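You operate a simulated robot arm through the tools that you are given. There is no shell and no other tool. Be economical: measure what you need, move in short steps, check, and stop when the job is done.

You run a simulated two-armed robot. Do the job below in one go: nothing can be reset, and whatever is moved stays where it is left.

JOB
Fit the blue filter in its box and turn the air back on.
Fine: close the line valve before the cover opens; free the orange lever, lock it again, then open the valve. Where these are worked on the way, their far stop is far enough and under half their travel is too little: line valve, orange lever.

Only the result counts: the job must be done as asked and must still hold three seconds after the hand-in. Knocking over, shifting, dropping, spilling or breaking anything else fails it. Lids that push on must go on centred and level and be pressed home; caps that screw on are set level and turned clockwise until they are tight.

ROBOT AND FRAMES
Two 7-joint arms with two-finger parallel grippers on one trunk, on a base that drives. Base frame: it is fixed to the floor where the robot stands at the start and does not move with it; the origin is under the middle of the robot, x ahead of it, y to its left, z up. Lengths are in m, angles in degrees, forces in N, time in s.
The left shoulder is at the start at [0.07, 0.163, 1.22], the right one opposite. With the tool pointing down near the work surface each hand reaches from about 0.38 to 0.88 m from the robot's upright axis, wherever it stands, measured 20 degrees to its own side. Places, roughly: blue filter, green filter, orange filter [0.75, 1, 0.75]; branch valve [0.9, 1.3, 0.9]; inside of the filter box [0.7, 0.2, 0.8]; line valve [0.5, 0, 0.9]; orange lever [0.6, 0.1, 0.9]; pressure dial [0.5, 0.4, 0.8]; teal lever [0.9, 0.6, 1]; unload valve [0.9, 0.4, 0.9]; yellow cover [0.7, 0.2, 0.9]; yellow lever [0.6, 0.6, 1]. Payload 3.43 kg a hand.
The TCP of each hand is the grasp point between the finger pads, 0.034 m short of the fingertips. In the tool frame z runs along the fingers and y along their closing line. Largest opening 0.128 m; finger width 0.024, thickness 0.012; the body of the gripper, 0.048 by 0.13 m, starts 0.096 m behind the TCP.
Orientation is that of the tool frame in the base frame, as a unit quaternion [w, x, y, z]. With the fingers straight down and closing along the base's y, the tool's x points along the base's -x, its y along +y and its z along -z.

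CONTROLS
- The arms move only by the tool jog_arm. It takes "left_motion", "right_motion" or both (then of equal length, played together; a hand with none holds still); each is a list that holds one entry, the list of rows, each a list of 7 numbers: the turn, a rotation vector about the tool's x, y, z in units of 180 degrees (1.0 is 180 degrees), then the shift along the tool's x, y, z in units of 400 mm (1.0 is 400 mm), then the opening, from 0 (shut) to 1 (fully open). In form: [[[wx, wy, wz, tx, ty, tz, grip], ...]]. A call has 1 to 12 rows; each row is the pose to reach, as a shift and turn from the pose commanded when the call began, along the tool's axes at that moment. A call with a number of a shift or a turn outside -1 to 1 is refused whole. Rows are played at 5 a second. More than 0.05 m and 8.6 degrees between two rows, or a gripper value outside its range, and nothing of the call is played. A pose out of reach is approached as far as the arm can. The call stops where the force on the tool passes 90 N (or 10 N more than at its start, if that is more) or the arm is blocked; 0.2 s more then pass. The fingers move at their own pace (about 0.153 m/s each) and stop on an object; they squeeze with about 37 N. The grip force told is the motor's: it shows also when the fingers shut on nothing. Time passes only in rows, and 0.2 s behind the last, so rows that repeat a pose let the fingers close. It gives the time, the measured TCP pose, the force on the tool (base axes), the opening and the grip force at its end, in the units of the frame above (readings bear some noise), with the torque about the TCP (base axes, N m) and any sound that the robot's microphone picked up, and new pictures: "pictures" is both (left out), scene, wrist or none (wrist: the cameras of the hands that moved).
- Cameras (640 x 400 px; columns grow to the right, rows downward): "scene" is now at [0.1357, 0.0369, 1.4324]; the picture's right is [0.38, -0.93, 0.00], its down [-0.48, -0.20, -0.85] and it looks along [0.79, 0.32, -0.52] (base axes); focal length 268 px, centre (320, 200). "left" rides on the left gripper at [0.076, 0.011, -0.16] in its tool frame; the picture's right is [-0.15, 0.99, 0.00], its down [-0.88, -0.13, -0.46] and it looks along [-0.45, -0.07, 0.89] (tool axes); focal length 234 px, centre (320, 200). "right" rides on the right gripper at [0.076, -0.011, -0.16] in its tool frame; the picture's right is [0.15, 0.99, 0.00], its down [-0.88, 0.13, -0.46] and it looks along [-0.45, 0.07, 0.89] (tool axes); focal length 234 px, centre (320, 200). There is no depth. A picture from a camera that has moved, and an enlarged one, comes with that camera's place and axes in the base frame and with its lens. The place of the scene camera against the robot may be out by one fixed shift of up to 0.025 m in any direction.
- lift_body(by): slides the trunk up (or, below 0, down) by that many m; the arms and the scene camera ride with it, the base frame stays. It gives what a move gives, with no picture.
- steer(legs): drives the robot by 1 to 6 legs, each [ahead, left, turn to the left] in m, m and degrees, along the robot's own axes; the way and the turn of a leg run together, so that a leg with both is an arc; at most 1.5 m and 180 degrees a leg. The arms and the cameras ride along, it lands a little off, and it stops where it bumps. It gives what a move gives, and a new picture of the scene camera.
- pan_tilt(pan, tilt): turns the head with the scene camera to pan (to the left, within 86 degrees either way) and tilt (down, from -29 to 69), counted from straight ahead of the robot. It gives what a move gives, and a new picture of the scene camera.
- enlarge(camera, box): a new picture of the part [left, top, right, bottom] of that camera's present view, enlarged. The clock stands still meanwhile.
- job_done(): hands the job in; it is judged then, once.

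Go step by step. Nothing tells you exact positions but the pictures and the camera data: compare them with the known pose of the tool, close in by small moves and look again before you grip or let go. The budget is 120 turns and 260 pictures, counting those below and the enlarged ones. Unless the task says otherwise, let go and move clear before handing in, and close with one line.

The tools are called after "Request:" by a JSON object that holds its "api" and its "payload". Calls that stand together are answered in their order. jog_arm: Moves the arms, as the interface text tells. Its arguments: {"type":"object","properties":{"left_motion":{"type":"array"},"right_motion":{"type":"array"},"pictures":{"type":"string","enum":["both","scene","wrist","none"]}},"required":[]} The other tools are called the same way: lift_body (by) slides the trunk up or down; steer (legs) drives the base; pan_tilt (pan, tilt) turns the head that bears the scene camera; enlarge (camera, box) takes an enlarged picture of a part of a camera's view; job_done () hands the job in.

At the start:

```text
clock: 0.0
left_tool_pos: [0.5091, 0.4949, 1.2523]
left_tool_rot: [0.0, 0.0, 1.0, 0.0]
left_wrist_force: [-0.3, 0.1, -0.9]
left_wrist_torque: [-0.02, 0.0, 0.0]
left_grip_width: 0.128
left_gripper_force: 0.1
right_tool_pos: [0.5212, -0.0091, 1.2514]
right_tool_rot: [0.0, 0.0, 1.0, 0.0]
right_wrist_force: [0.4, 1.3, -0.7]
right_wrist_torque: [0.01, -0.03, -0.03]
right_grip_width: 0.128
right_gripper_force: 0.0
trunk travel left (down, up): [-0.7, 0.24]
robot x, y, heading: [0.0019, -0.0004, -0.1]
head pan, tilt: [22.3, 31.4]
```

scene: 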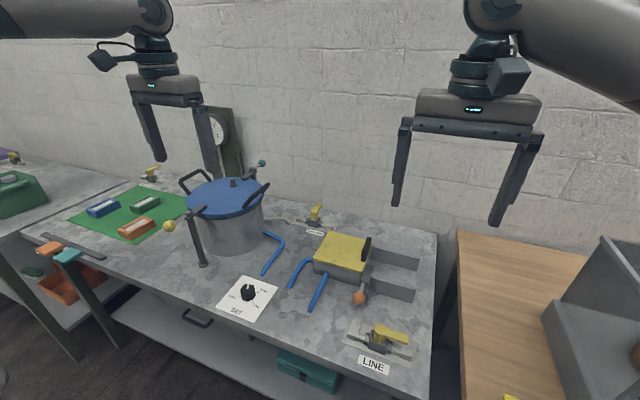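
right: 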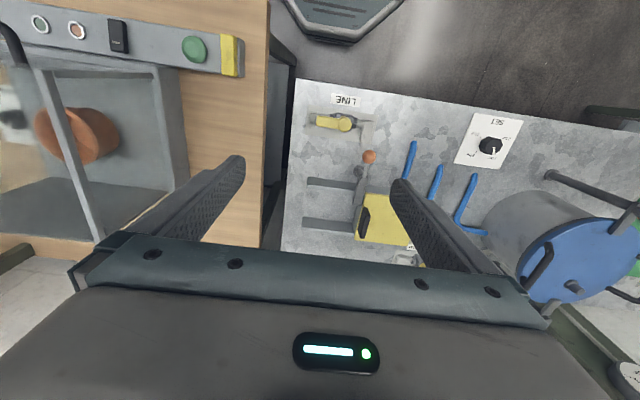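
left: 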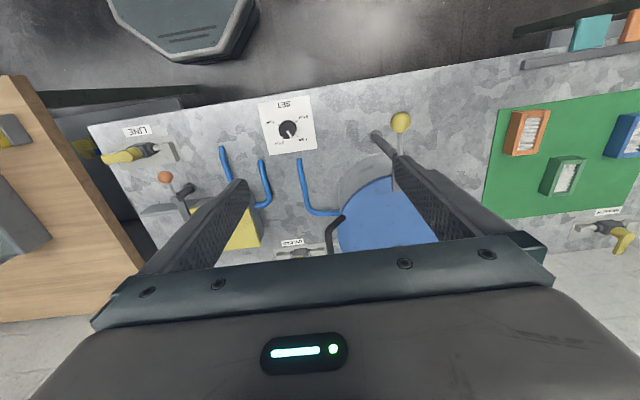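

I see a bench with the line valve (near right), a yellow-covered box with the orange lever, a pot, and filters on a green mat at the left. I'll enlarge the work area first.

Request:
{"api": "enlarge", "payload": {"camera": "scene", "box": [260, 190, 460, 390]}}

Request:
{"api": "enlarge", "payload": {"camera": "right", "box": [280, 80, 540, 280]}}

Request:
{"api": "enlarge", "payload": {"camera": "scene", "box": [30, 120, 270, 280]}}

```text
2.00 times, centred on (360, 290) of scene
camera zoom: at [0.1357, 0.0369, 1.4324], right [0.38, -0.93, 0.0], down [-0.48, -0.2, -0.85], along [0.79, 0.32, -0.52], focal length 535 px, centre (240, 20)
```

zoom: 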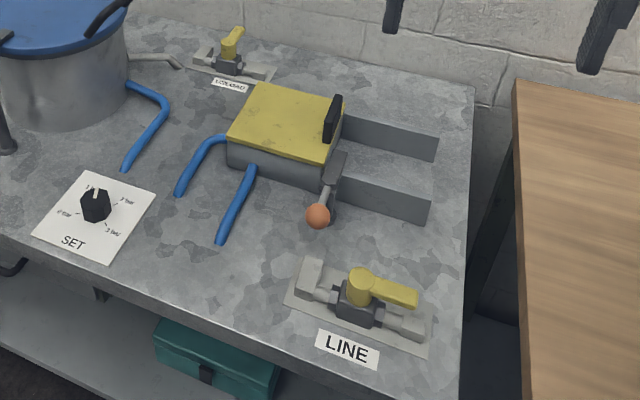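

```text
2.00 times, centred on (410, 180) of right
camera zoom: at [0.4453, -0.0204, 1.4105], right [-0.15, 0.99, 0.0], down [0.88, 0.13, 0.46], along [0.45, 0.07, -0.89], focal length 468 px, centre (140, 240)
```

zoom: 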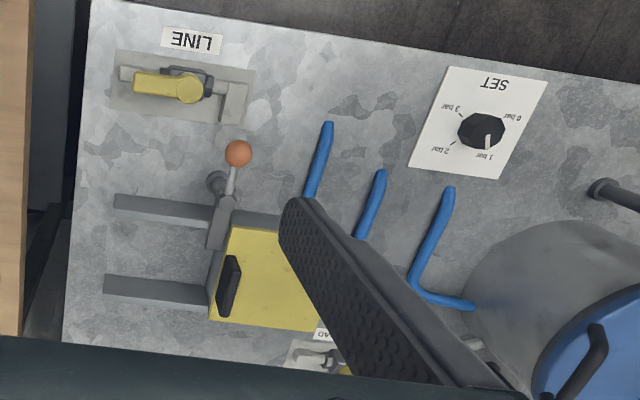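

```text
2.50 times, centred on (150, 200) of scene
camera zoom: at [0.1357, 0.0369, 1.4324], right [0.38, -0.93, 0.0], down [-0.48, -0.2, -0.85], along [0.79, 0.32, -0.52], focal length 669 px, centre (745, 200)
```

zoom: 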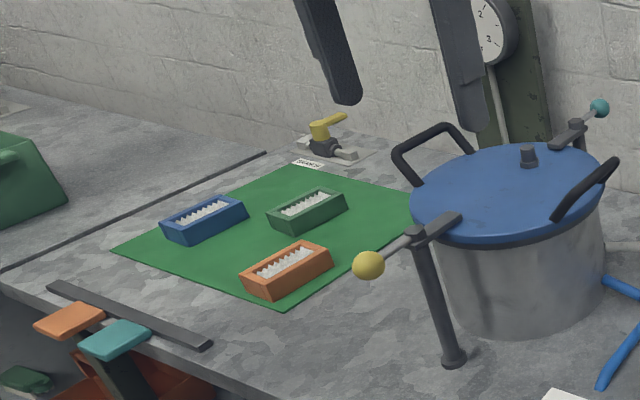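

Request:
{"api": "jog_arm", "payload": {"right_motion": [[[0, 0, 0, 0.03, 0.0, 0.11, 1], [0, 0, 0, 0.06, 0.03, 0.22, 0.6], [0, 0, 0, 0.1, 0.08, 0.33, 0.3], [0, 0, 0, 0.12, 0.13, 0.44, 0], [0, 0, 0, 0.15, 0.15, 0.5, 0]]]}}

```text
refused: row 3 steps farther than a row can; nothing moved
```

Request:
{"api": "jog_arm", "payload": {"right_motion": [[[0, 0, 0, 0.03, 0.03, 0.1, 1], [0, 0, 0, 0.06, 0.06, 0.2, 0.6], [0, 0, 0, 0.09, 0.09, 0.3, 0.3], [0, 0, 0, 0.12, 0.12, 0.4, 0], [0, 0, 0, 0.15, 0.15, 0.5, 0]]]}}

```text
clock: 1.2
left_tool_pos: [0.5096, 0.4941, 1.2516]
left_tool_rot: [0.0, 0.0, 1.0, 0.0]
left_wrist_force: [-1.5, -0.5, -0.3]
left_wrist_torque: [0.01, -0.02, -0.02]
left_grip_width: 0.1278
left_gripper_force: 0.1
right_tool_pos: [0.463, 0.0477, 1.0502]
right_tool_rot: [0.001, 0.0, 1.0, -0.001]
right_wrist_force: [0.5, 0.4, -0.4]
right_wrist_torque: [0.02, 0.05, 0.03]
right_grip_width: 0.0
right_gripper_force: 33.2
trunk travel left (down, up): [-0.7, 0.24]
robot x, y, heading: [-0.0008, -0.0016, 0.1]
head pan, tilt: [22.3, 31.4]
camera scene: at [0.136, 0.0368, 1.4324], right [0.38, -0.93, 0.0], down [-0.48, -0.2, -0.85], along [0.79, 0.32, -0.52], focal length 268 px, centre (320, 200)
camera right: at [0.3882, 0.0374, 1.2091], right [-0.15, 0.99, 0.0], down [0.88, 0.13, 0.46], along [0.45, 0.07, -0.89], focal length 234 px, centre (320, 200)
```

scene: 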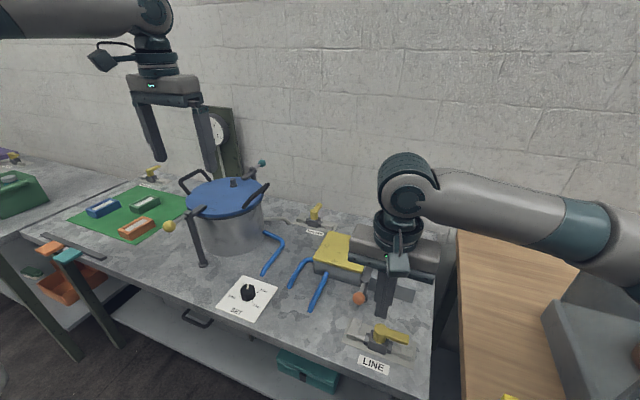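
right: 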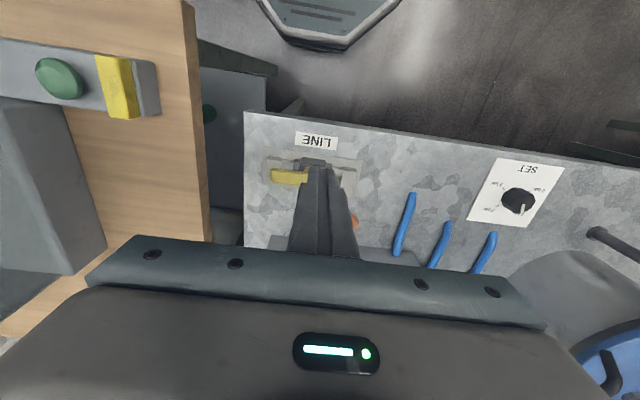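

Request:
{"api": "enlarge", "payload": {"camera": "scene", "box": [340, 305, 420, 380]}}

Request:
{"api": "enlarge", "payload": {"camera": "right", "box": [240, 120, 380, 210]}}

```text
5.33 times, centred on (380, 342) of scene
camera zoom: at [0.136, 0.0368, 1.4324], right [0.38, -0.93, 0.0], down [-0.48, -0.2, -0.85], along [0.79, 0.32, -0.52], focal length 1426 px, centre (0, -560)
```

zoom: 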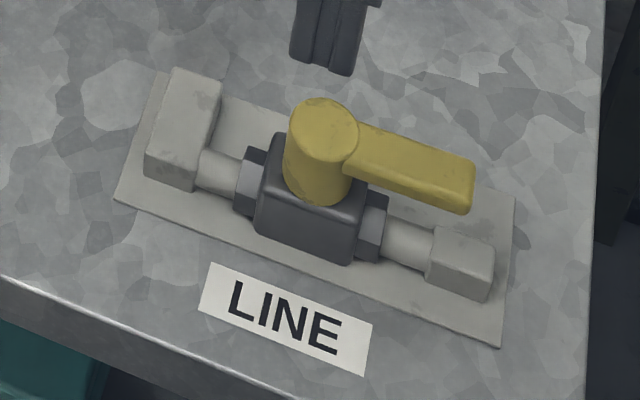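

```text
4.44 times, centred on (310, 165) of right
camera zoom: at [0.3882, 0.0374, 1.2091], right [-0.15, 0.99, 0.0], down [0.88, 0.13, 0.46], along [0.45, 0.07, -0.89], focal length 1041 px, centre (364, 356)
```

zoom: 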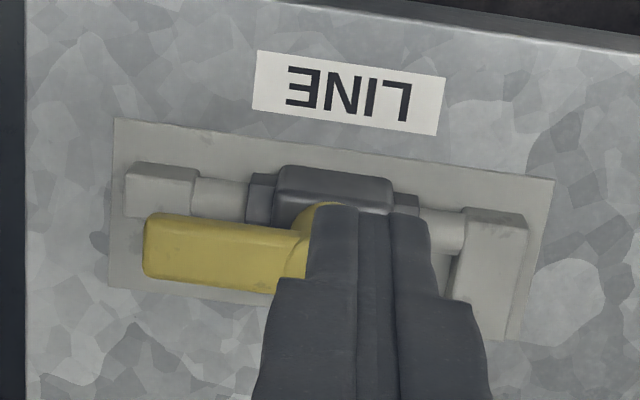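

Request:
{"api": "jog_arm", "payload": {"right_motion": [[[0, 0, 0, -0.1, -0.04, 0, 0], [0, 0, 0, -0.2, -0.08, 0.0, 0], [0, 0, 0, -0.28, -0.12, 0.05, 0], [0, 0, 0, -0.28, -0.12, 0.15, 0], [0, 0, 0, -0.28, -0.12, 0.25, 0], [0, 0, 0, -0.28, -0.12, 0.35, 0], [0, 0, 0, -0.28, -0.12, 0.4, 0]]]}}

Request:
{"api": "enlarge", "payload": {"camera": "right", "box": [200, 60, 440, 210]}}

Request:
{"api": "enlarge", "payload": {"camera": "scene", "box": [310, 250, 450, 380]}}

```text
clock: 2.5
left_tool_pos: [0.5068, 0.4971, 1.2508]
left_tool_rot: [0.001, 0.0, 1.0, -0.002]
left_wrist_force: [0.0, -0.4, -0.1]
left_wrist_torque: [0.0, -0.02, 0.0]
left_grip_width: 0.1281
left_gripper_force: 0.0
right_tool_pos: [0.6225, -0.0003, 1.0398]
right_tool_rot: [0.104, 0.002, 0.995, -0.004]
right_wrist_force: [-0.1, 0.1, 0.2]
right_wrist_torque: [0.02, 0.0, -0.02]
right_grip_width: 0.0001
right_gripper_force: 32.4
trunk travel left (down, up): [-0.7, 0.24]
robot x, y, heading: [0.0034, -0.0045, 0.1]
head pan, tilt: [22.3, 31.4]
stopped in row 6 (right hand): the arm was blocked; the commanded pose is now the measured one
camera scene: at [0.1333, 0.0401, 1.4313], right [0.38, -0.93, 0.01], down [-0.48, -0.2, -0.85], along [0.79, 0.32, -0.52], focal length 268 px, centre (320, 200)
camera right: at [0.5148, -0.0097, 1.1794], right [-0.14, 0.99, -0.04], down [0.77, 0.13, 0.63], along [0.63, 0.06, -0.78], focal length 234 px, centre (320, 200)
```

scene: 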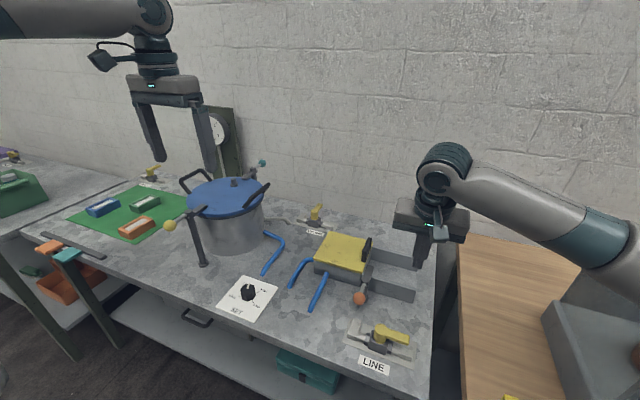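
right: 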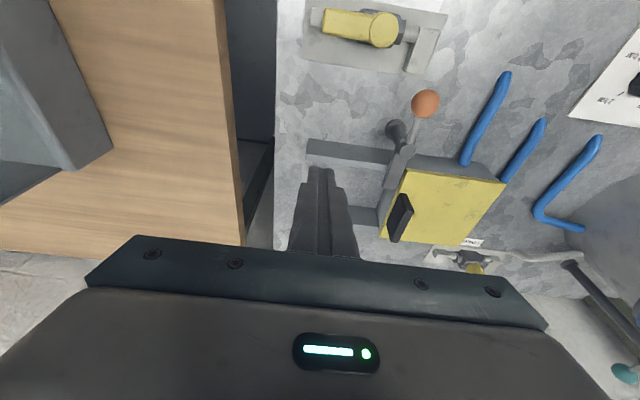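

```text
2.67 times, centred on (320, 135) of right
camera zoom: at [0.5148, -0.0097, 1.1794], right [-0.14, 0.99, -0.04], down [0.77, 0.13, 0.63], along [0.63, 0.06, -0.78], focal length 624 px, centre (320, 373)
```

zoom: 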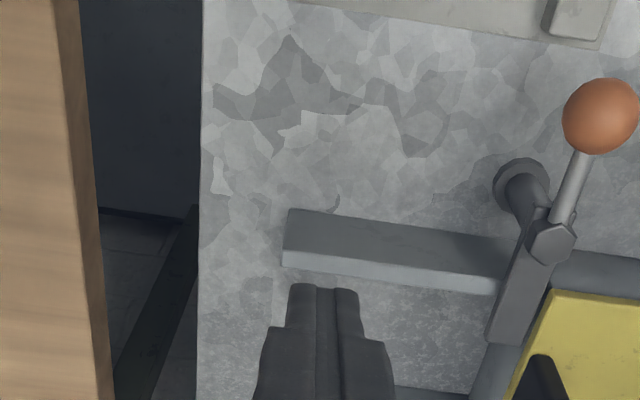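

```text
3.08 times, centred on (380, 315) of scene
camera zoom: at [0.1333, 0.0401, 1.4313], right [0.38, -0.93, 0.01], down [-0.48, -0.2, -0.85], along [0.79, 0.32, -0.52], focal length 823 px, centre (135, -154)
```

zoom: 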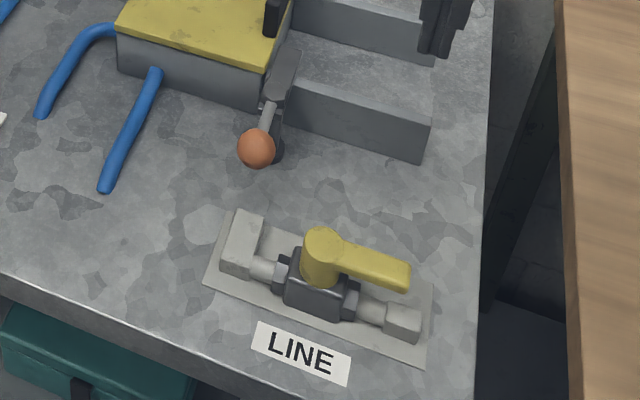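

Request:
{"api": "jog_arm", "payload": {"right_motion": [[[0, 0.03, 0, 0.05, 0, -0.1, 0], [0, 0.066, 0, 0.12, 0, -0.2, 0], [0, 0.066, 0, 0.2, 0, -0.3, 0], [0, 0.066, 0, 0.25, 0, -0.4, 0]]], "pictures": "scene"}}

Request:
{"api": "pan_tilt", "payload": {"pan": 0, "tilt": 55}}

```text
refused: row 3 steps farther than a row can; nothing moved
```

```text
clock: 3.4
left_tool_pos: [0.5072, 0.497, 1.2525]
left_tool_rot: [0.002, 0.0, 1.0, -0.002]
left_wrist_force: [-0.1, -0.7, 0.6]
left_wrist_torque: [-0.01, 0.0, -0.01]
left_grip_width: 0.128
left_gripper_force: 0.1
right_tool_pos: [0.6213, 0.001, 1.0396]
right_tool_rot: [0.102, 0.001, 0.995, -0.003]
right_wrist_force: [0.8, -0.1, -0.6]
right_wrist_torque: [0.0, -0.01, 0.04]
right_grip_width: 0.0
right_gripper_force: 32.8
trunk travel left (down, up): [-0.7, 0.24]
robot x, y, heading: [0.0008, -0.0044, -0.1]
head pan, tilt: [0.0, 55.0]
camera scene: at [0.1222, 0.0049, 1.3992], right [0.0, -1.0, 0.0], down [-0.82, 0.0, -0.58], along [0.58, 0.0, -0.82], focal length 268 px, centre (320, 200)
```

scene: 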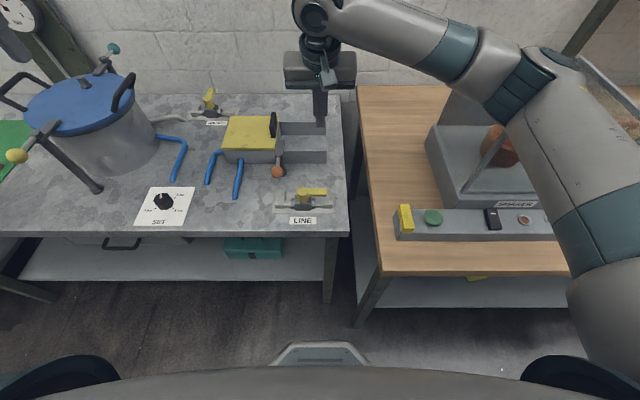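

The right elbow is near the shaker on the wooden table, so I'll lift the hand and drive left to give it room.

Request:
{"api": "jog_arm", "payload": {"right_motion": [[[0, 0.03, 0, 0.02, 0, -0.1, 0], [0, 0.066, 0, 0.07, 0, -0.2, 0], [0, 0.066, 0, 0.12, 0, -0.3, 0], [0, 0.066, 0, 0.17, 0, -0.4, 0]]], "pictures": "none"}}

Request:
{"api": "steer", "payload": {"legs": [[0, 0.25, 0]]}}

```text
clock: 4.4
left_tool_pos: [0.5075, 0.4908, 1.2541]
left_tool_rot: [0.002, -0.001, 1.0, 0.001]
left_wrist_force: [-0.3, -0.2, 0.1]
left_wrist_torque: [0.02, -0.01, -0.03]
left_grip_width: 0.1281
left_gripper_force: 0.1
right_tool_pos: [0.52, -0.0038, 1.1748]
right_tool_rot: [-0.009, 0.002, 1.0, 0.0]
right_wrist_force: [-0.2, -0.2, -0.4]
right_wrist_torque: [0.06, -0.07, 0.0]
right_grip_width: 0.0
right_gripper_force: 32.8
trunk travel left (down, up): [-0.7, 0.24]
robot x, y, heading: [0.0022, -0.0007, -0.1]
head pan, tilt: [0.0, 55.0]
```

```text
clock: 6.3
left_tool_pos: [0.5121, 0.7473, 1.2539]
left_tool_rot: [0.0, 0.001, 1.0, 0.001]
left_wrist_force: [-0.1, -1.4, 0.6]
left_wrist_torque: [0.01, -0.01, 0.0]
left_grip_width: 0.128
left_gripper_force: 0.0
right_tool_pos: [0.524, 0.2524, 1.1749]
right_tool_rot: [-0.009, 0.002, 1.0, -0.001]
right_wrist_force: [-0.2, 0.1, 0.0]
right_wrist_torque: [-0.02, -0.03, -0.01]
right_grip_width: 0.0002
right_gripper_force: 32.8
trunk travel left (down, up): [-0.7, 0.24]
robot x, y, heading: [0.0004, 0.2546, -0.1]
head pan, tilt: [0.0, 55.0]
camera scene: at [0.1271, 0.2556, 1.3986], right [0.0, -1.0, 0.0], down [-0.82, 0.0, -0.57], along [0.57, 0.0, -0.82], focal length 268 px, centre (320, 200)
```

scene: 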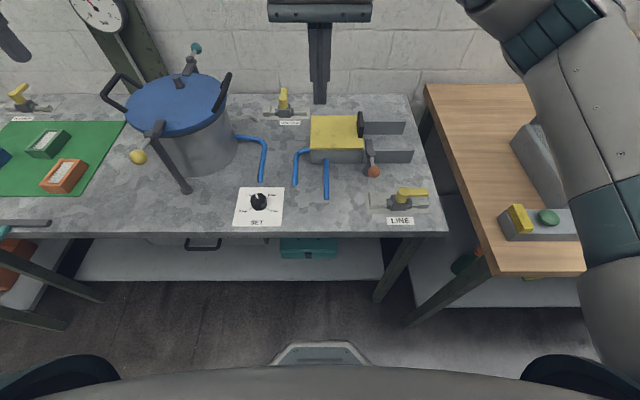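

Request:
{"api": "jog_arm", "payload": {"right_motion": [[[0, 0, 0, -0.02, -0.1, 0.03, 0], [0, 0, 0, -0.04, -0.2, 0.06, 0], [0, 0, 0, -0.06, -0.3, 0.09, 0], [0, 0, 0, -0.08, -0.4, 0.12, 0], [0, 0, 0, -0.1, -0.5, 0.15, 0], [0, 0, 0, -0.12, -0.6, 0.18, 0], [0, 0, 0, -0.12, -0.63, 0.28, 0], [0, 0, 0, -0.12, -0.63, 0.38, 0], [0, 0, 0, -0.12, -0.63, 0.48, 0], [0, 0, 0, -0.12, -0.63, 0.58, 0]]]}}

Request:
{"api": "enlarge", "payload": {"camera": "scene", "box": [350, 100, 450, 240]}}

```text
clock: 8.5
left_tool_pos: [0.5129, 0.749, 1.2523]
left_tool_rot: [0.0, 0.0, 1.0, 0.0]
left_wrist_force: [0.2, -0.3, 0.4]
left_wrist_torque: [0.01, 0.03, 0.01]
left_grip_width: 0.1283
left_gripper_force: 0.1
right_tool_pos: [0.5666, 0.0005, 0.9391]
right_tool_rot: [-0.009, 0.002, 1.0, 0.0]
right_wrist_force: [-0.3, 0.8, 0.2]
right_wrist_torque: [0.02, 0.04, -0.02]
right_grip_width: 0.0
right_gripper_force: 32.7
trunk travel left (down, up): [-0.7, 0.24]
robot x, y, heading: [0.0028, 0.2561, -0.1]
head pan, tilt: [0.0, 55.0]
camera scene: at [0.1276, 0.2559, 1.3986], right [0.0, -1.0, 0.0], down [-0.82, 0.0, -0.57], along [0.57, 0.0, -0.82], focal length 268 px, centre (320, 200)
camera right: at [0.4944, -0.0099, 1.0992], right [-0.14, 0.99, 0.0], down [0.89, 0.13, 0.44], along [0.43, 0.06, -0.9], focal length 234 px, centre (320, 200)
```

scene: 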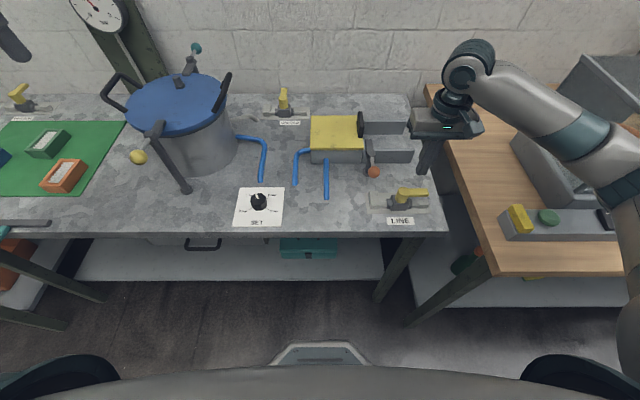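
right: 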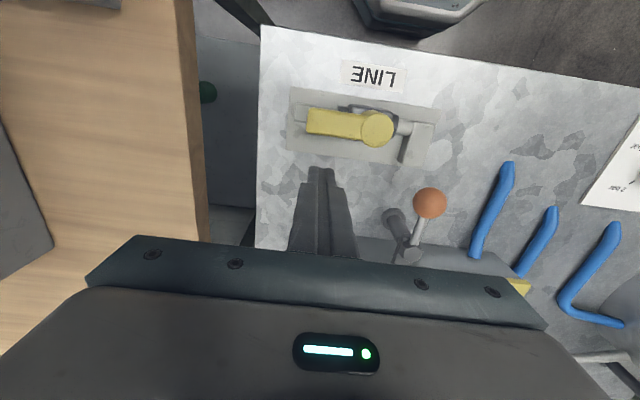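

```text
2.86 times, centred on (400, 170) of scene
camera zoom: at [0.1276, 0.2559, 1.3986], right [0.0, -1.0, 0.0], down [-0.82, 0.0, -0.57], along [0.57, 0.0, -0.82], focal length 764 px, centre (91, 286)
```

zoom: 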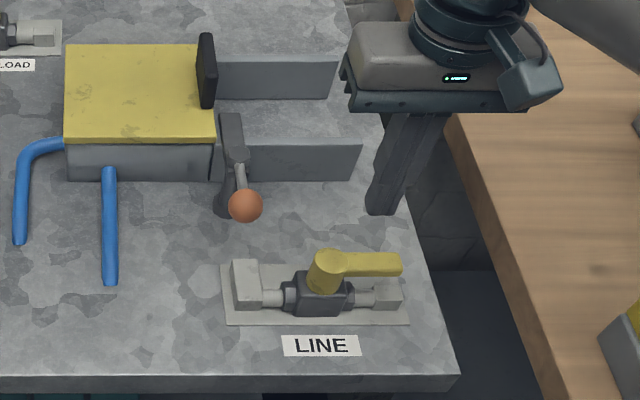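

Request:
{"api": "jog_arm", "payload": {"right_motion": [[[0, 0, 0, 0, 0.011, 0.07, 0], [0, 0, 0, 0, 0.011, 0.145, 0], [0, 0, 0, 0.03, 0.011, 0.145, 0], [0, 0, 0, 0.06, 0.011, 0.145, 0], [0, 0, 0, 0.0905, 0.003, 0.145, 0], [0, 0, 0, 0.1225, 0.0025, 0.145, 0], [0, 0, 0, 0.1535, 0.011, 0.145, 0], [0, 0, 0, 0.181, 0.026, 0.145, 0], [0, 0, 0, 0.204, 0.049, 0.145, 0], [0, 0, 0, 0.22, 0.076, 0.145, 0], [0, 0, 0, 0.224, 0.086, 0.145, 0]]]}}

Request:
{"api": "enlarge", "payload": {"camera": "scene", "box": [350, 130, 450, 240]}}

```text
clock: 9.8
left_tool_pos: [0.5155, 0.7517, 1.2498]
left_tool_rot: [-0.001, -0.003, 1.0, 0.0]
left_wrist_force: [-1.2, -0.1, -0.1]
left_wrist_torque: [-0.02, -0.11, -0.01]
left_grip_width: 0.1279
left_gripper_force: 0.1
right_tool_pos: [0.5456, 0.0035, 0.8857]
right_tool_rot: [0.013, 0.01, 1.0, 0.004]
right_wrist_force: [49.5, 1.9, -11.4]
right_wrist_torque: [-0.13, 1.11, 0.0]
right_grip_width: 0.0
right_gripper_force: 33.3
trunk travel left (down, up): [-0.7, 0.24]
robot x, y, heading: [0.0034, 0.2527, 0.5]
head pan, tilt: [0.0, 55.0]
stopped in row 6 (right hand): the force on the tool passed its limit at 102 N (the readings are from after the stop); the commanded pose is now the measured one
camera scene: at [0.134, 0.2563, 1.3977], right [0.01, -1.0, 0.0], down [-0.82, 0.0, -0.57], along [0.57, 0.0, -0.82], focal length 268 px, centre (320, 200)
camera right: at [0.4656, -0.0065, 1.0443], right [-0.13, 0.99, 0.0], down [0.87, 0.11, 0.48], along [0.47, 0.06, -0.88], focal length 234 px, centre (320, 200)
```

scene: 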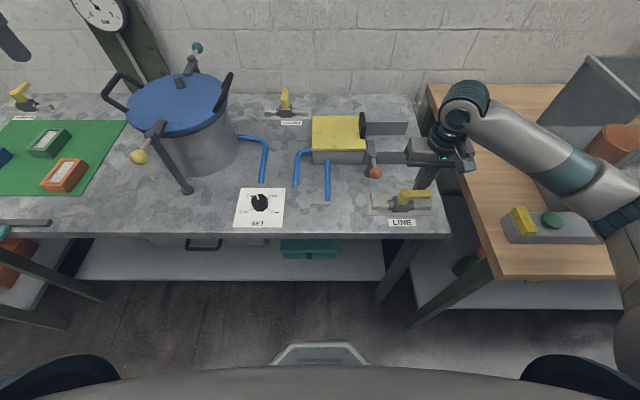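
right: 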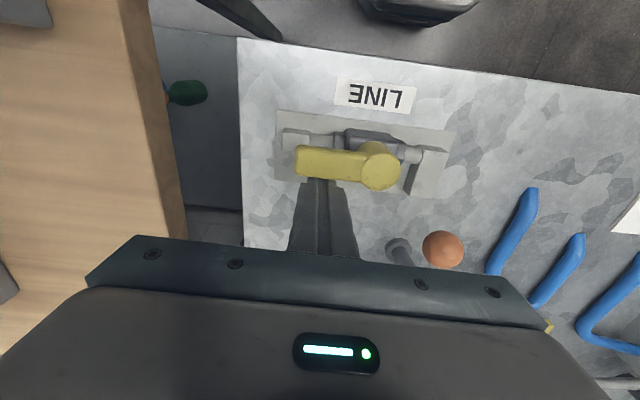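

```text
3.64 times, centred on (400, 185) of scene
camera zoom: at [0.134, 0.2563, 1.3977], right [0.01, -1.0, 0.0], down [-0.82, 0.0, -0.57], along [0.57, 0.0, -0.82], focal length 973 px, centre (29, 254)
```

zoom: 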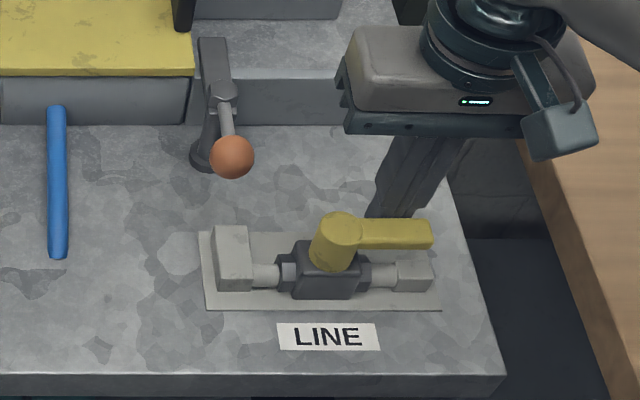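

The handle did not yield toward the robot, so it must turn the other way (toward the wall). I'll go round to its near side and push it away.

Request:
{"api": "jog_arm", "payload": {"right_motion": [[[0, 0, 0, -0.026, 0, 0, 0], [0, 0, 0, -0.026, 0, -0.12, 0], [0, 0, 0, 0.064, 0, -0.12, 0], [0, 0, 0, 0.144, 0, -0.12, 0], [0, 0, 0, 0.144, 0, -0.02, 0], [0, 0, 0, 0.144, 0, 0.01, 0], [0, 0, 0, 0.103, 0.004, 0.01, 0], [0, 0, 0, 0.072, -0.005, 0.01, 0], [0, 0, 0, 0.04, -0.006, 0.01, 0], [0, 0, 0, 0.009, 0.002, 0.01, 0], [0, 0, 0, -0.019, 0.018, 0.01, 0], [0, 0, 0, -0.042, 0.04, 0.01, 0]]]}}

Request:
{"api": "enlarge", "payload": {"camera": "scene", "box": [350, 130, 450, 240]}}

```text
clock: 12.4
left_tool_pos: [0.5087, 0.7445, 1.2557]
left_tool_rot: [0.002, 0.0, 1.0, 0.003]
left_wrist_force: [0.2, -1.2, 1.1]
left_wrist_torque: [0.04, 0.01, -0.02]
left_grip_width: 0.1281
left_gripper_force: 0.1
right_tool_pos: [0.546, 0.0118, 0.8825]
right_tool_rot: [0.005, 0.008, 1.0, 0.003]
right_wrist_force: [-23.7, -25.7, 6.0]
right_wrist_torque: [-0.71, 0.79, 0.47]
right_grip_width: 0.0
right_gripper_force: 32.9
trunk travel left (down, up): [-0.7, 0.24]
robot x, y, heading: [0.004, 0.2537, -0.1]
head pan, tilt: [0.0, 55.0]
camera scene: at [0.1237, 0.2509, 1.3991], right [0.0, -1.0, 0.0], down [-0.82, 0.0, -0.58], along [0.58, 0.0, -0.82], focal length 268 px, centre (320, 200)
camera right: at [0.4695, 0.0023, 1.041], right [-0.13, 0.99, 0.0], down [0.88, 0.11, 0.46], along [0.46, 0.06, -0.89], focal length 234 px, centre (320, 200)
```

scene: 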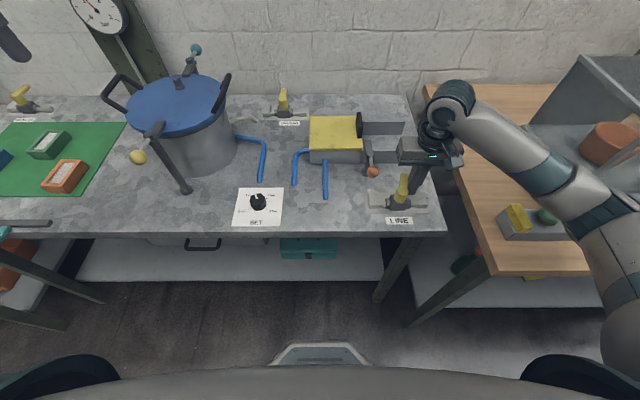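
right: 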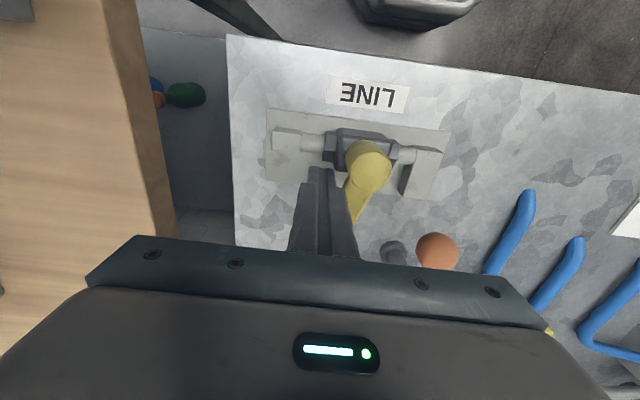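

```text
3.64 times, centred on (400, 185) of scene
camera zoom: at [0.1237, 0.2509, 1.3991], right [0.0, -1.0, 0.0], down [-0.82, 0.0, -0.58], along [0.58, 0.0, -0.82], focal length 973 px, centre (29, 254)
```

zoom: 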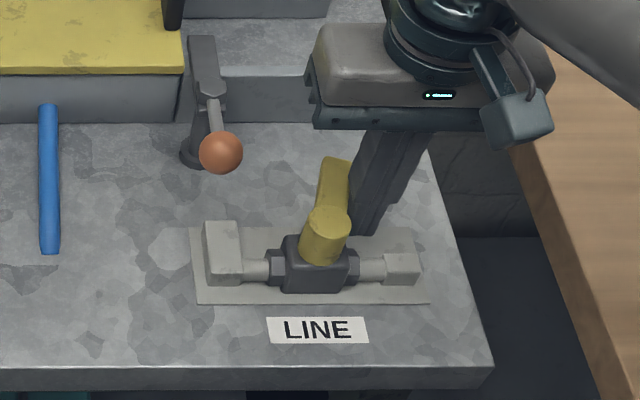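

Request:
{"api": "jog_arm", "payload": {"right_motion": [[[0, 0, 0, -0.016, 0.025, 0, 0], [0, 0, 0, -0.016, 0.05, 0, 0], [0, 0, 0, -0.016, 0.06, 0, 0]]], "pictures": "wrist"}}

Request:
{"api": "enlarge", "payload": {"camera": "scene", "box": [350, 130, 450, 240]}}

```text
clock: 13.0
left_tool_pos: [0.5167, 0.7484, 1.2481]
left_tool_rot: [-0.002, 0.001, 1.0, -0.001]
left_wrist_force: [2.0, 1.0, -1.7]
left_wrist_torque: [-0.09, 0.09, -0.02]
left_grip_width: 0.1278
left_gripper_force: 0.1
right_tool_pos: [0.5565, 0.0205, 0.8801]
right_tool_rot: [-0.003, 0.014, 1.0, -0.013]
right_wrist_force: [-3.7, -0.7, 6.5]
right_wrist_torque: [0.1, -0.03, 0.1]
right_grip_width: 0.0
right_gripper_force: 33.1
trunk travel left (down, up): [-0.7, 0.24]
robot x, y, heading: [0.0042, 0.2512, -0.1]
head pan, tilt: [0.0, 55.0]
stopped in row 2 (right hand): the force on the tool passed its limit at 94 N (the readings are from after the stop); the commanded pose is now the measured one
camera right: at [0.4804, 0.0163, 1.0388], right [-0.12, 0.99, -0.02], down [0.89, 0.12, 0.45], along [0.45, 0.03, -0.89], focal length 234 px, centre (320, 200)
```

right: 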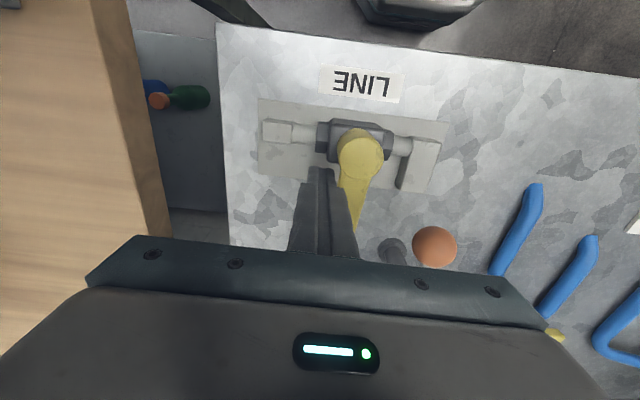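

```text
3.64 times, centred on (400, 185) of scene
camera zoom: at [0.1316, 0.2573, 1.398], right [0.0, -1.0, 0.0], down [-0.82, 0.0, -0.57], along [0.57, 0.0, -0.82], focal length 973 px, centre (29, 254)
```

zoom: 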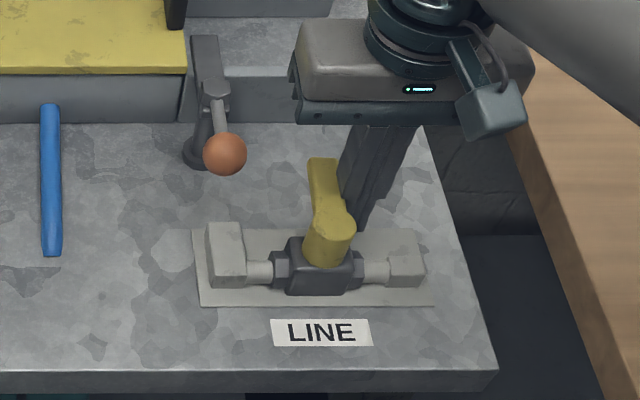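

The line valve is at its far (closed) stop. Now I'll back off, lift and look closely at the orange lever and cover.

Request:
{"api": "jog_arm", "payload": {"right_motion": [[[0, 0, 0, 0.03, -0.04, 0, 0], [0, 0, 0, 0.06, -0.06, -0.1, 0], [0, 0, 0, 0.08, -0.06, -0.2, 0], [0, 0, 0, 0.15, -0.02, -0.27, 0], [0, 0, 0, 0.24, 0.02, -0.3, 0]]]}}

Request:
{"api": "enlarge", "payload": {"camera": "scene", "box": [290, 100, 420, 190]}}

Request:
{"api": "enlarge", "payload": {"camera": "right", "box": [320, 120, 640, 320]}}

```text
clock: 14.2
left_tool_pos: [0.5121, 0.7471, 1.2519]
left_tool_rot: [0.0, 0.0, 1.0, 0.0]
left_wrist_force: [0.4, 0.0, 0.8]
left_wrist_torque: [-0.04, -0.02, 0.05]
left_grip_width: 0.1279
left_gripper_force: 0.0
right_tool_pos: [0.4569, 0.0337, 1.0051]
right_tool_rot: [-0.001, 0.015, 1.0, -0.013]
right_wrist_force: [-0.4, -0.1, 0.3]
right_wrist_torque: [0.0, -0.04, 0.01]
right_grip_width: 0.0
right_gripper_force: 33.5
trunk travel left (down, up): [-0.7, 0.24]
robot x, y, heading: [0.0073, 0.2537, -0.1]
head pan, tilt: [0.0, 55.0]
camera scene: at [0.1269, 0.2562, 1.3986], right [0.0, -1.0, 0.0], down [-0.82, 0.0, -0.57], along [0.57, 0.0, -0.82], focal length 268 px, centre (320, 200)
camera right: at [0.3804, 0.0283, 1.1636], right [-0.12, 0.99, -0.02], down [0.88, 0.12, 0.45], along [0.45, 0.03, -0.89], focal length 234 px, centre (320, 200)
```

scene: 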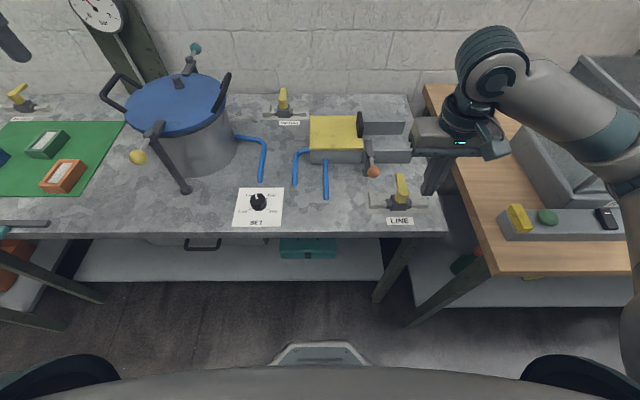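
right: 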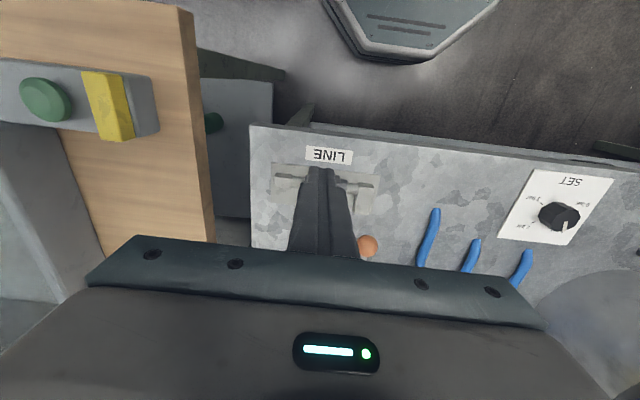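

```text
4.44 times, centred on (355, 145) of scene
camera zoom: at [0.1269, 0.2562, 1.3986], right [0.0, -1.0, 0.0], down [-0.82, 0.0, -0.57], along [0.57, 0.0, -0.82], focal length 1189 px, centre (164, 444)
```

zoom: 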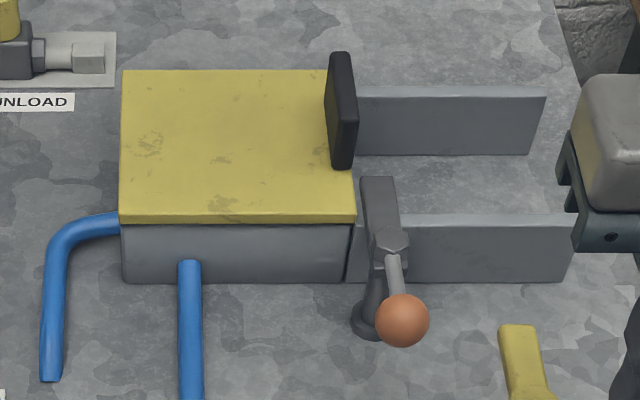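

```text
2.00 times, centred on (480, 220) of right
camera zoom: at [0.3804, 0.0283, 1.1636], right [-0.12, 0.99, -0.02], down [0.88, 0.12, 0.45], along [0.45, 0.03, -0.89], focal length 468 px, centre (0, 160)
```

zoom: 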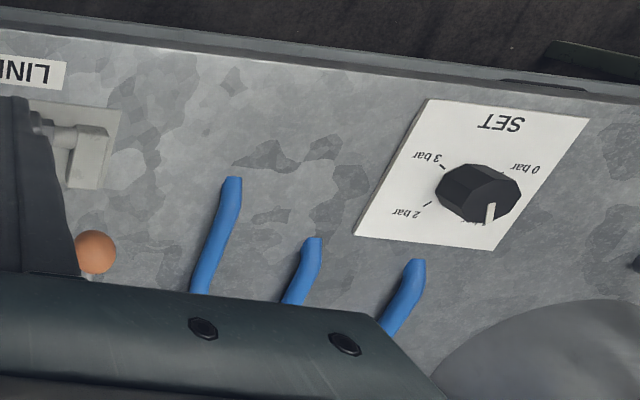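

Request:
{"api": "jog_arm", "payload": {"right_motion": [[[0, 0, 0, -0.08, 0.03, 0, 0], [0, 0, 0, -0.16, 0.06, 0, 0], [0, 0, 0, -0.24, 0.09, 0, 0], [0, 0, 0, -0.3125, 0.12, 0, 0], [0, 0, 0, -0.3125, 0.12, 0.1, 0], [0, 0, 0, -0.3125, 0.12, 0.17, 0], [0, 0, 0, -0.3125, 0.12, 0.17, 0]]]}}

Request:
{"api": "enlarge", "payload": {"camera": "scene", "box": [330, 110, 430, 210]}}

Request:
{"api": "enlarge", "payload": {"camera": "right", "box": [240, 100, 480, 250]}}

```text
clock: 15.8
left_tool_pos: [0.5134, 0.7454, 1.2524]
left_tool_rot: [0.001, 0.001, 1.0, 0.0]
left_wrist_force: [-1.0, 0.4, 0.3]
left_wrist_torque: [-0.01, 0.02, 0.01]
left_grip_width: 0.128
left_gripper_force: 0.1
right_tool_pos: [0.5855, 0.0774, 0.9318]
right_tool_rot: [-0.001, 0.015, 1.0, -0.012]
right_wrist_force: [0.1, 0.6, 0.1]
right_wrist_torque: [0.03, 0.01, -0.02]
right_grip_width: 0.0003
right_gripper_force: 33.0
trunk travel left (down, up): [-0.7, 0.24]
robot x, y, heading: [0.0009, 0.2501, -0.2]
head pan, tilt: [0.0, 55.0]
camera scene: at [0.1279, 0.2557, 1.3986], right [0.0, -1.0, 0.0], down [-0.82, 0.0, -0.57], along [0.57, 0.0, -0.82], focal length 268 px, centre (320, 200)
camera right: at [0.5097, 0.0724, 1.0905], right [-0.12, 0.99, -0.02], down [0.89, 0.12, 0.45], along [0.45, 0.03, -0.89], focal length 234 px, centre (320, 200)
```

scene: 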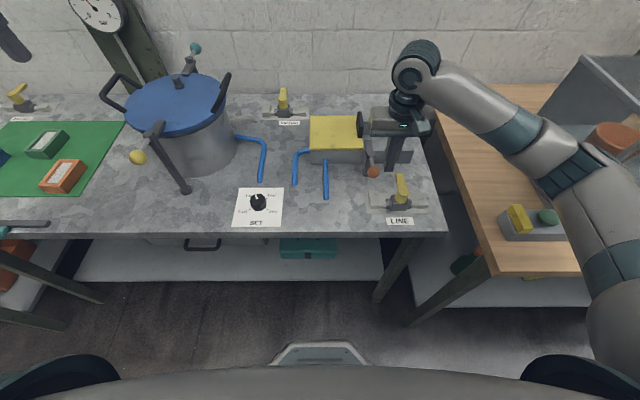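
right: 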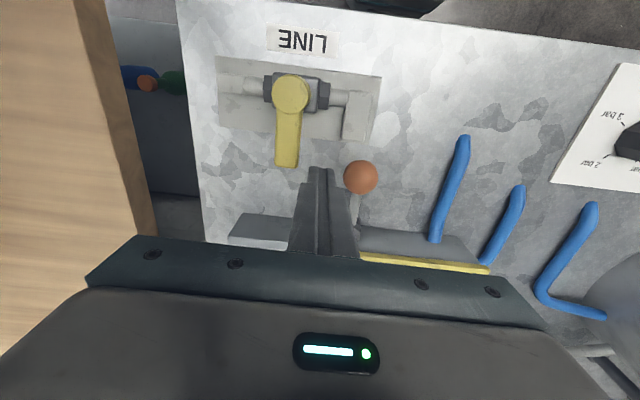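

```text
4.00 times, centred on (380, 160) of scene
camera zoom: at [0.1279, 0.2557, 1.3986], right [0.0, -1.0, 0.0], down [-0.82, 0.0, -0.57], along [0.57, 0.0, -0.82], focal length 1070 px, centre (80, 360)
```

zoom: 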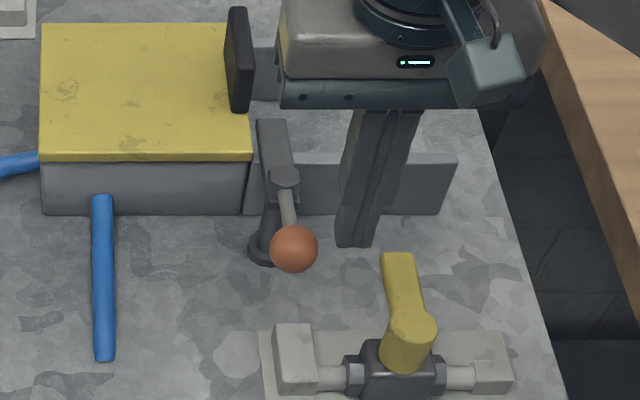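

```text
2.67 times, centred on (360, 175) of right
camera zoom: at [0.5097, 0.0724, 1.0905], right [-0.12, 0.99, -0.02], down [0.89, 0.12, 0.45], along [0.45, 0.03, -0.89], focal length 624 px, centre (213, 267)
```

zoom: 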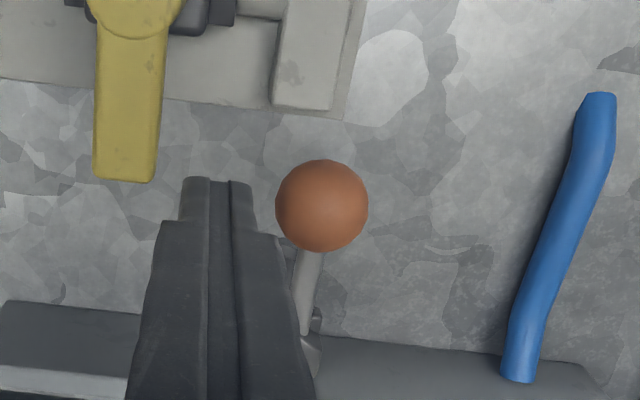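

Request:
{"api": "jog_arm", "payload": {"right_motion": [[[0, 0, 0, 0, 0, 0.08, 0], [0, 0, 0, -0.004, 0.044, 0.08, 0], [0, 0, 0, 0.01, 0.077, 0.08, 0], [0, 0, 0, 0.014, 0.113, 0.08, 0], [0, 0, 0, 0.009, 0.1485, 0.08, 0], [0, 0, 0, -0.005, 0.182, 0.08, 0], [0, 0, 0, -0.0275, 0.21, 0.08, 0], [0, 0, 0, -0.056, 0.2315, 0.08, 0], [0, 0, 0, -0.067, 0.2365, 0.08, 0]]]}}

Request:
{"api": "enlarge", "payload": {"camera": "scene", "box": [330, 110, 430, 210]}}

Request:
{"api": "enlarge", "payload": {"camera": "right", "box": [240, 100, 480, 250]}}

```text
clock: 17.8
left_tool_pos: [0.5086, 0.7428, 1.255]
left_tool_rot: [0.002, 0.002, 1.0, 0.003]
left_wrist_force: [0.1, -0.5, 0.6]
left_wrist_torque: [-0.01, -0.01, -0.03]
left_grip_width: 0.1281
left_gripper_force: 0.1
right_tool_pos: [0.606, 0.1657, 0.8962]
right_tool_rot: [-0.005, 0.015, 1.0, -0.014]
right_wrist_force: [-45.9, -23.5, -2.8]
right_wrist_torque: [0.16, 0.3, -0.05]
right_grip_width: 0.0001
right_gripper_force: 33.4
trunk travel left (down, up): [-0.7, 0.24]
robot x, y, heading: [0.0063, 0.2517, -0.2]
head pan, tilt: [0.0, 55.0]
camera scene: at [0.1209, 0.2513, 1.399], right [0.0, -1.0, 0.0], down [-0.82, 0.01, -0.58], along [0.58, 0.0, -0.82], focal length 268 px, centre (320, 200)
camera right: at [0.5318, 0.1603, 1.0559], right [-0.12, 0.99, -0.03], down [0.89, 0.12, 0.44], along [0.44, 0.03, -0.9], focal length 234 px, centre (320, 200)
```

scene: 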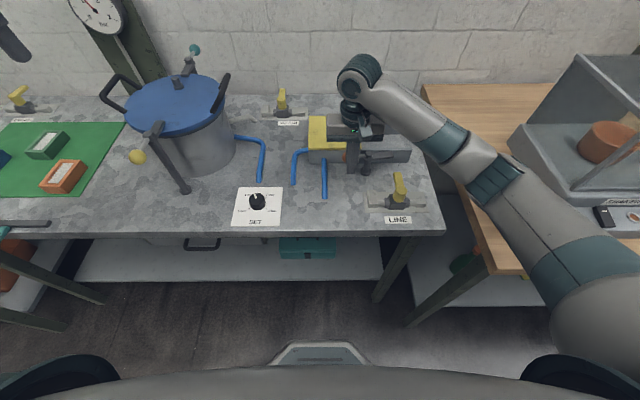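
right: 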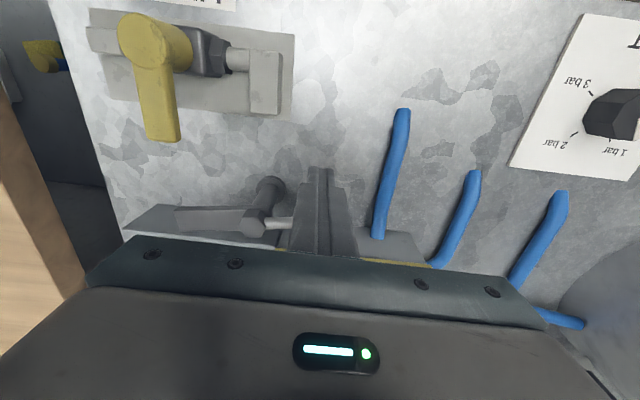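

```text
4.00 times, centred on (380, 160) of scene
camera zoom: at [0.1209, 0.2513, 1.399], right [0.0, -1.0, 0.0], down [-0.82, 0.01, -0.58], along [0.58, 0.0, -0.82], focal length 1070 px, centre (80, 360)
```

zoom: 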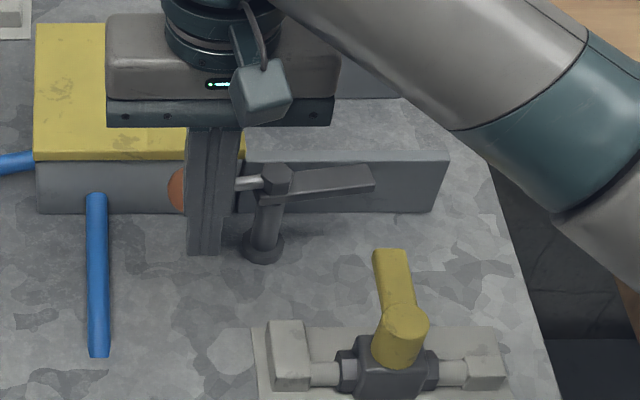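

```text
2.67 times, centred on (360, 175) of right
camera zoom: at [0.5318, 0.1603, 1.0559], right [-0.12, 0.99, -0.03], down [0.89, 0.12, 0.44], along [0.44, 0.03, -0.9], focal length 624 px, centre (213, 267)
```

zoom: 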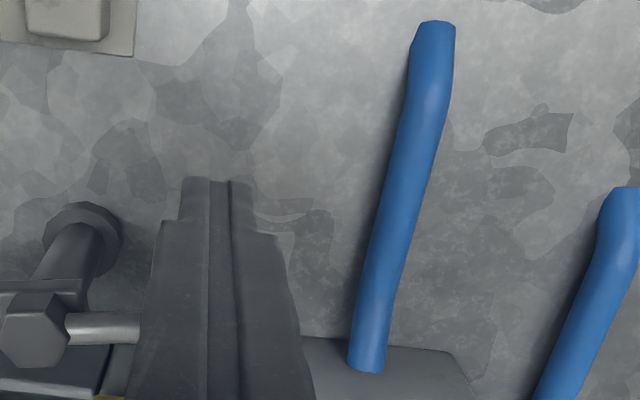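

The lever has swung to its far stop, clear of the cover. I'll back away, lift, open the fingers and look at the cover's handle.

Request:
{"api": "jog_arm", "payload": {"right_motion": [[[0, 0, 0, 0.05, 0, 0, 0], [0, 0, 0, 0.09, 0, -0.02, 0], [0, 0, 0, 0.09, 0, -0.14, 0], [0, 0, 0, 0.09, 0, -0.26, 0.5], [0, 0, 0, 0.06, -0.03, -0.38, 1], [0, 0, 0, 0.0, -0.06, -0.45, 1], [0, 0, 0, 0.0, -0.06, -0.45, 1]]]}}

Request:
{"api": "enlarge", "payload": {"camera": "right", "box": [200, 80, 440, 280]}}

Request:
{"api": "enlarge", "payload": {"camera": "scene", "box": [290, 90, 420, 190]}}

```text
refused: row 5 steps farther than a row can; nothing moved
```

```text
2.00 times, centred on (320, 180) of right
camera zoom: at [0.5318, 0.1603, 1.0559], right [-0.12, 0.99, -0.03], down [0.89, 0.12, 0.44], along [0.44, 0.03, -0.9], focal length 468 px, centre (320, 240)
```

zoom: 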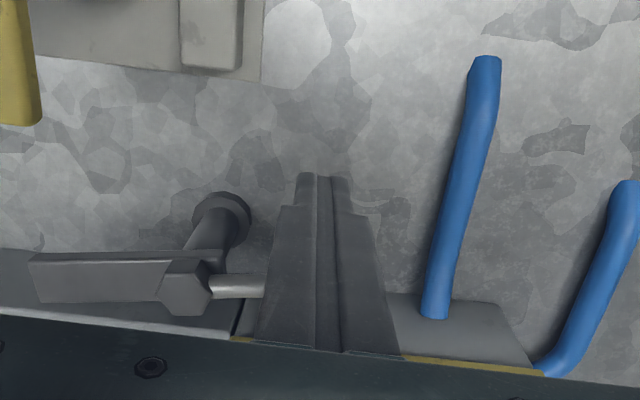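

```text
4.00 times, centred on (355, 140) of scene
camera zoom: at [0.1209, 0.2513, 1.399], right [0.0, -1.0, 0.0], down [-0.82, 0.01, -0.58], along [0.58, 0.0, -0.82], focal length 1070 px, centre (180, 440)
```

zoom: 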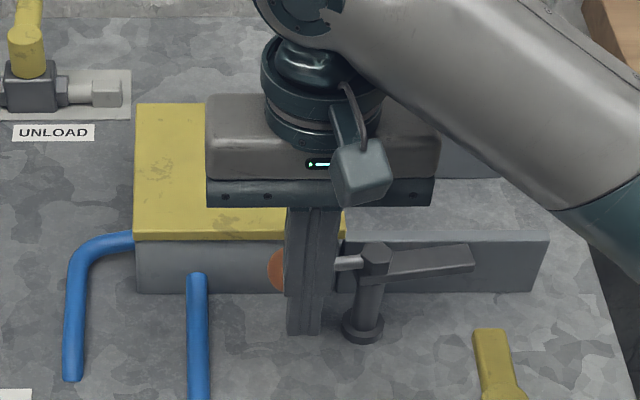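

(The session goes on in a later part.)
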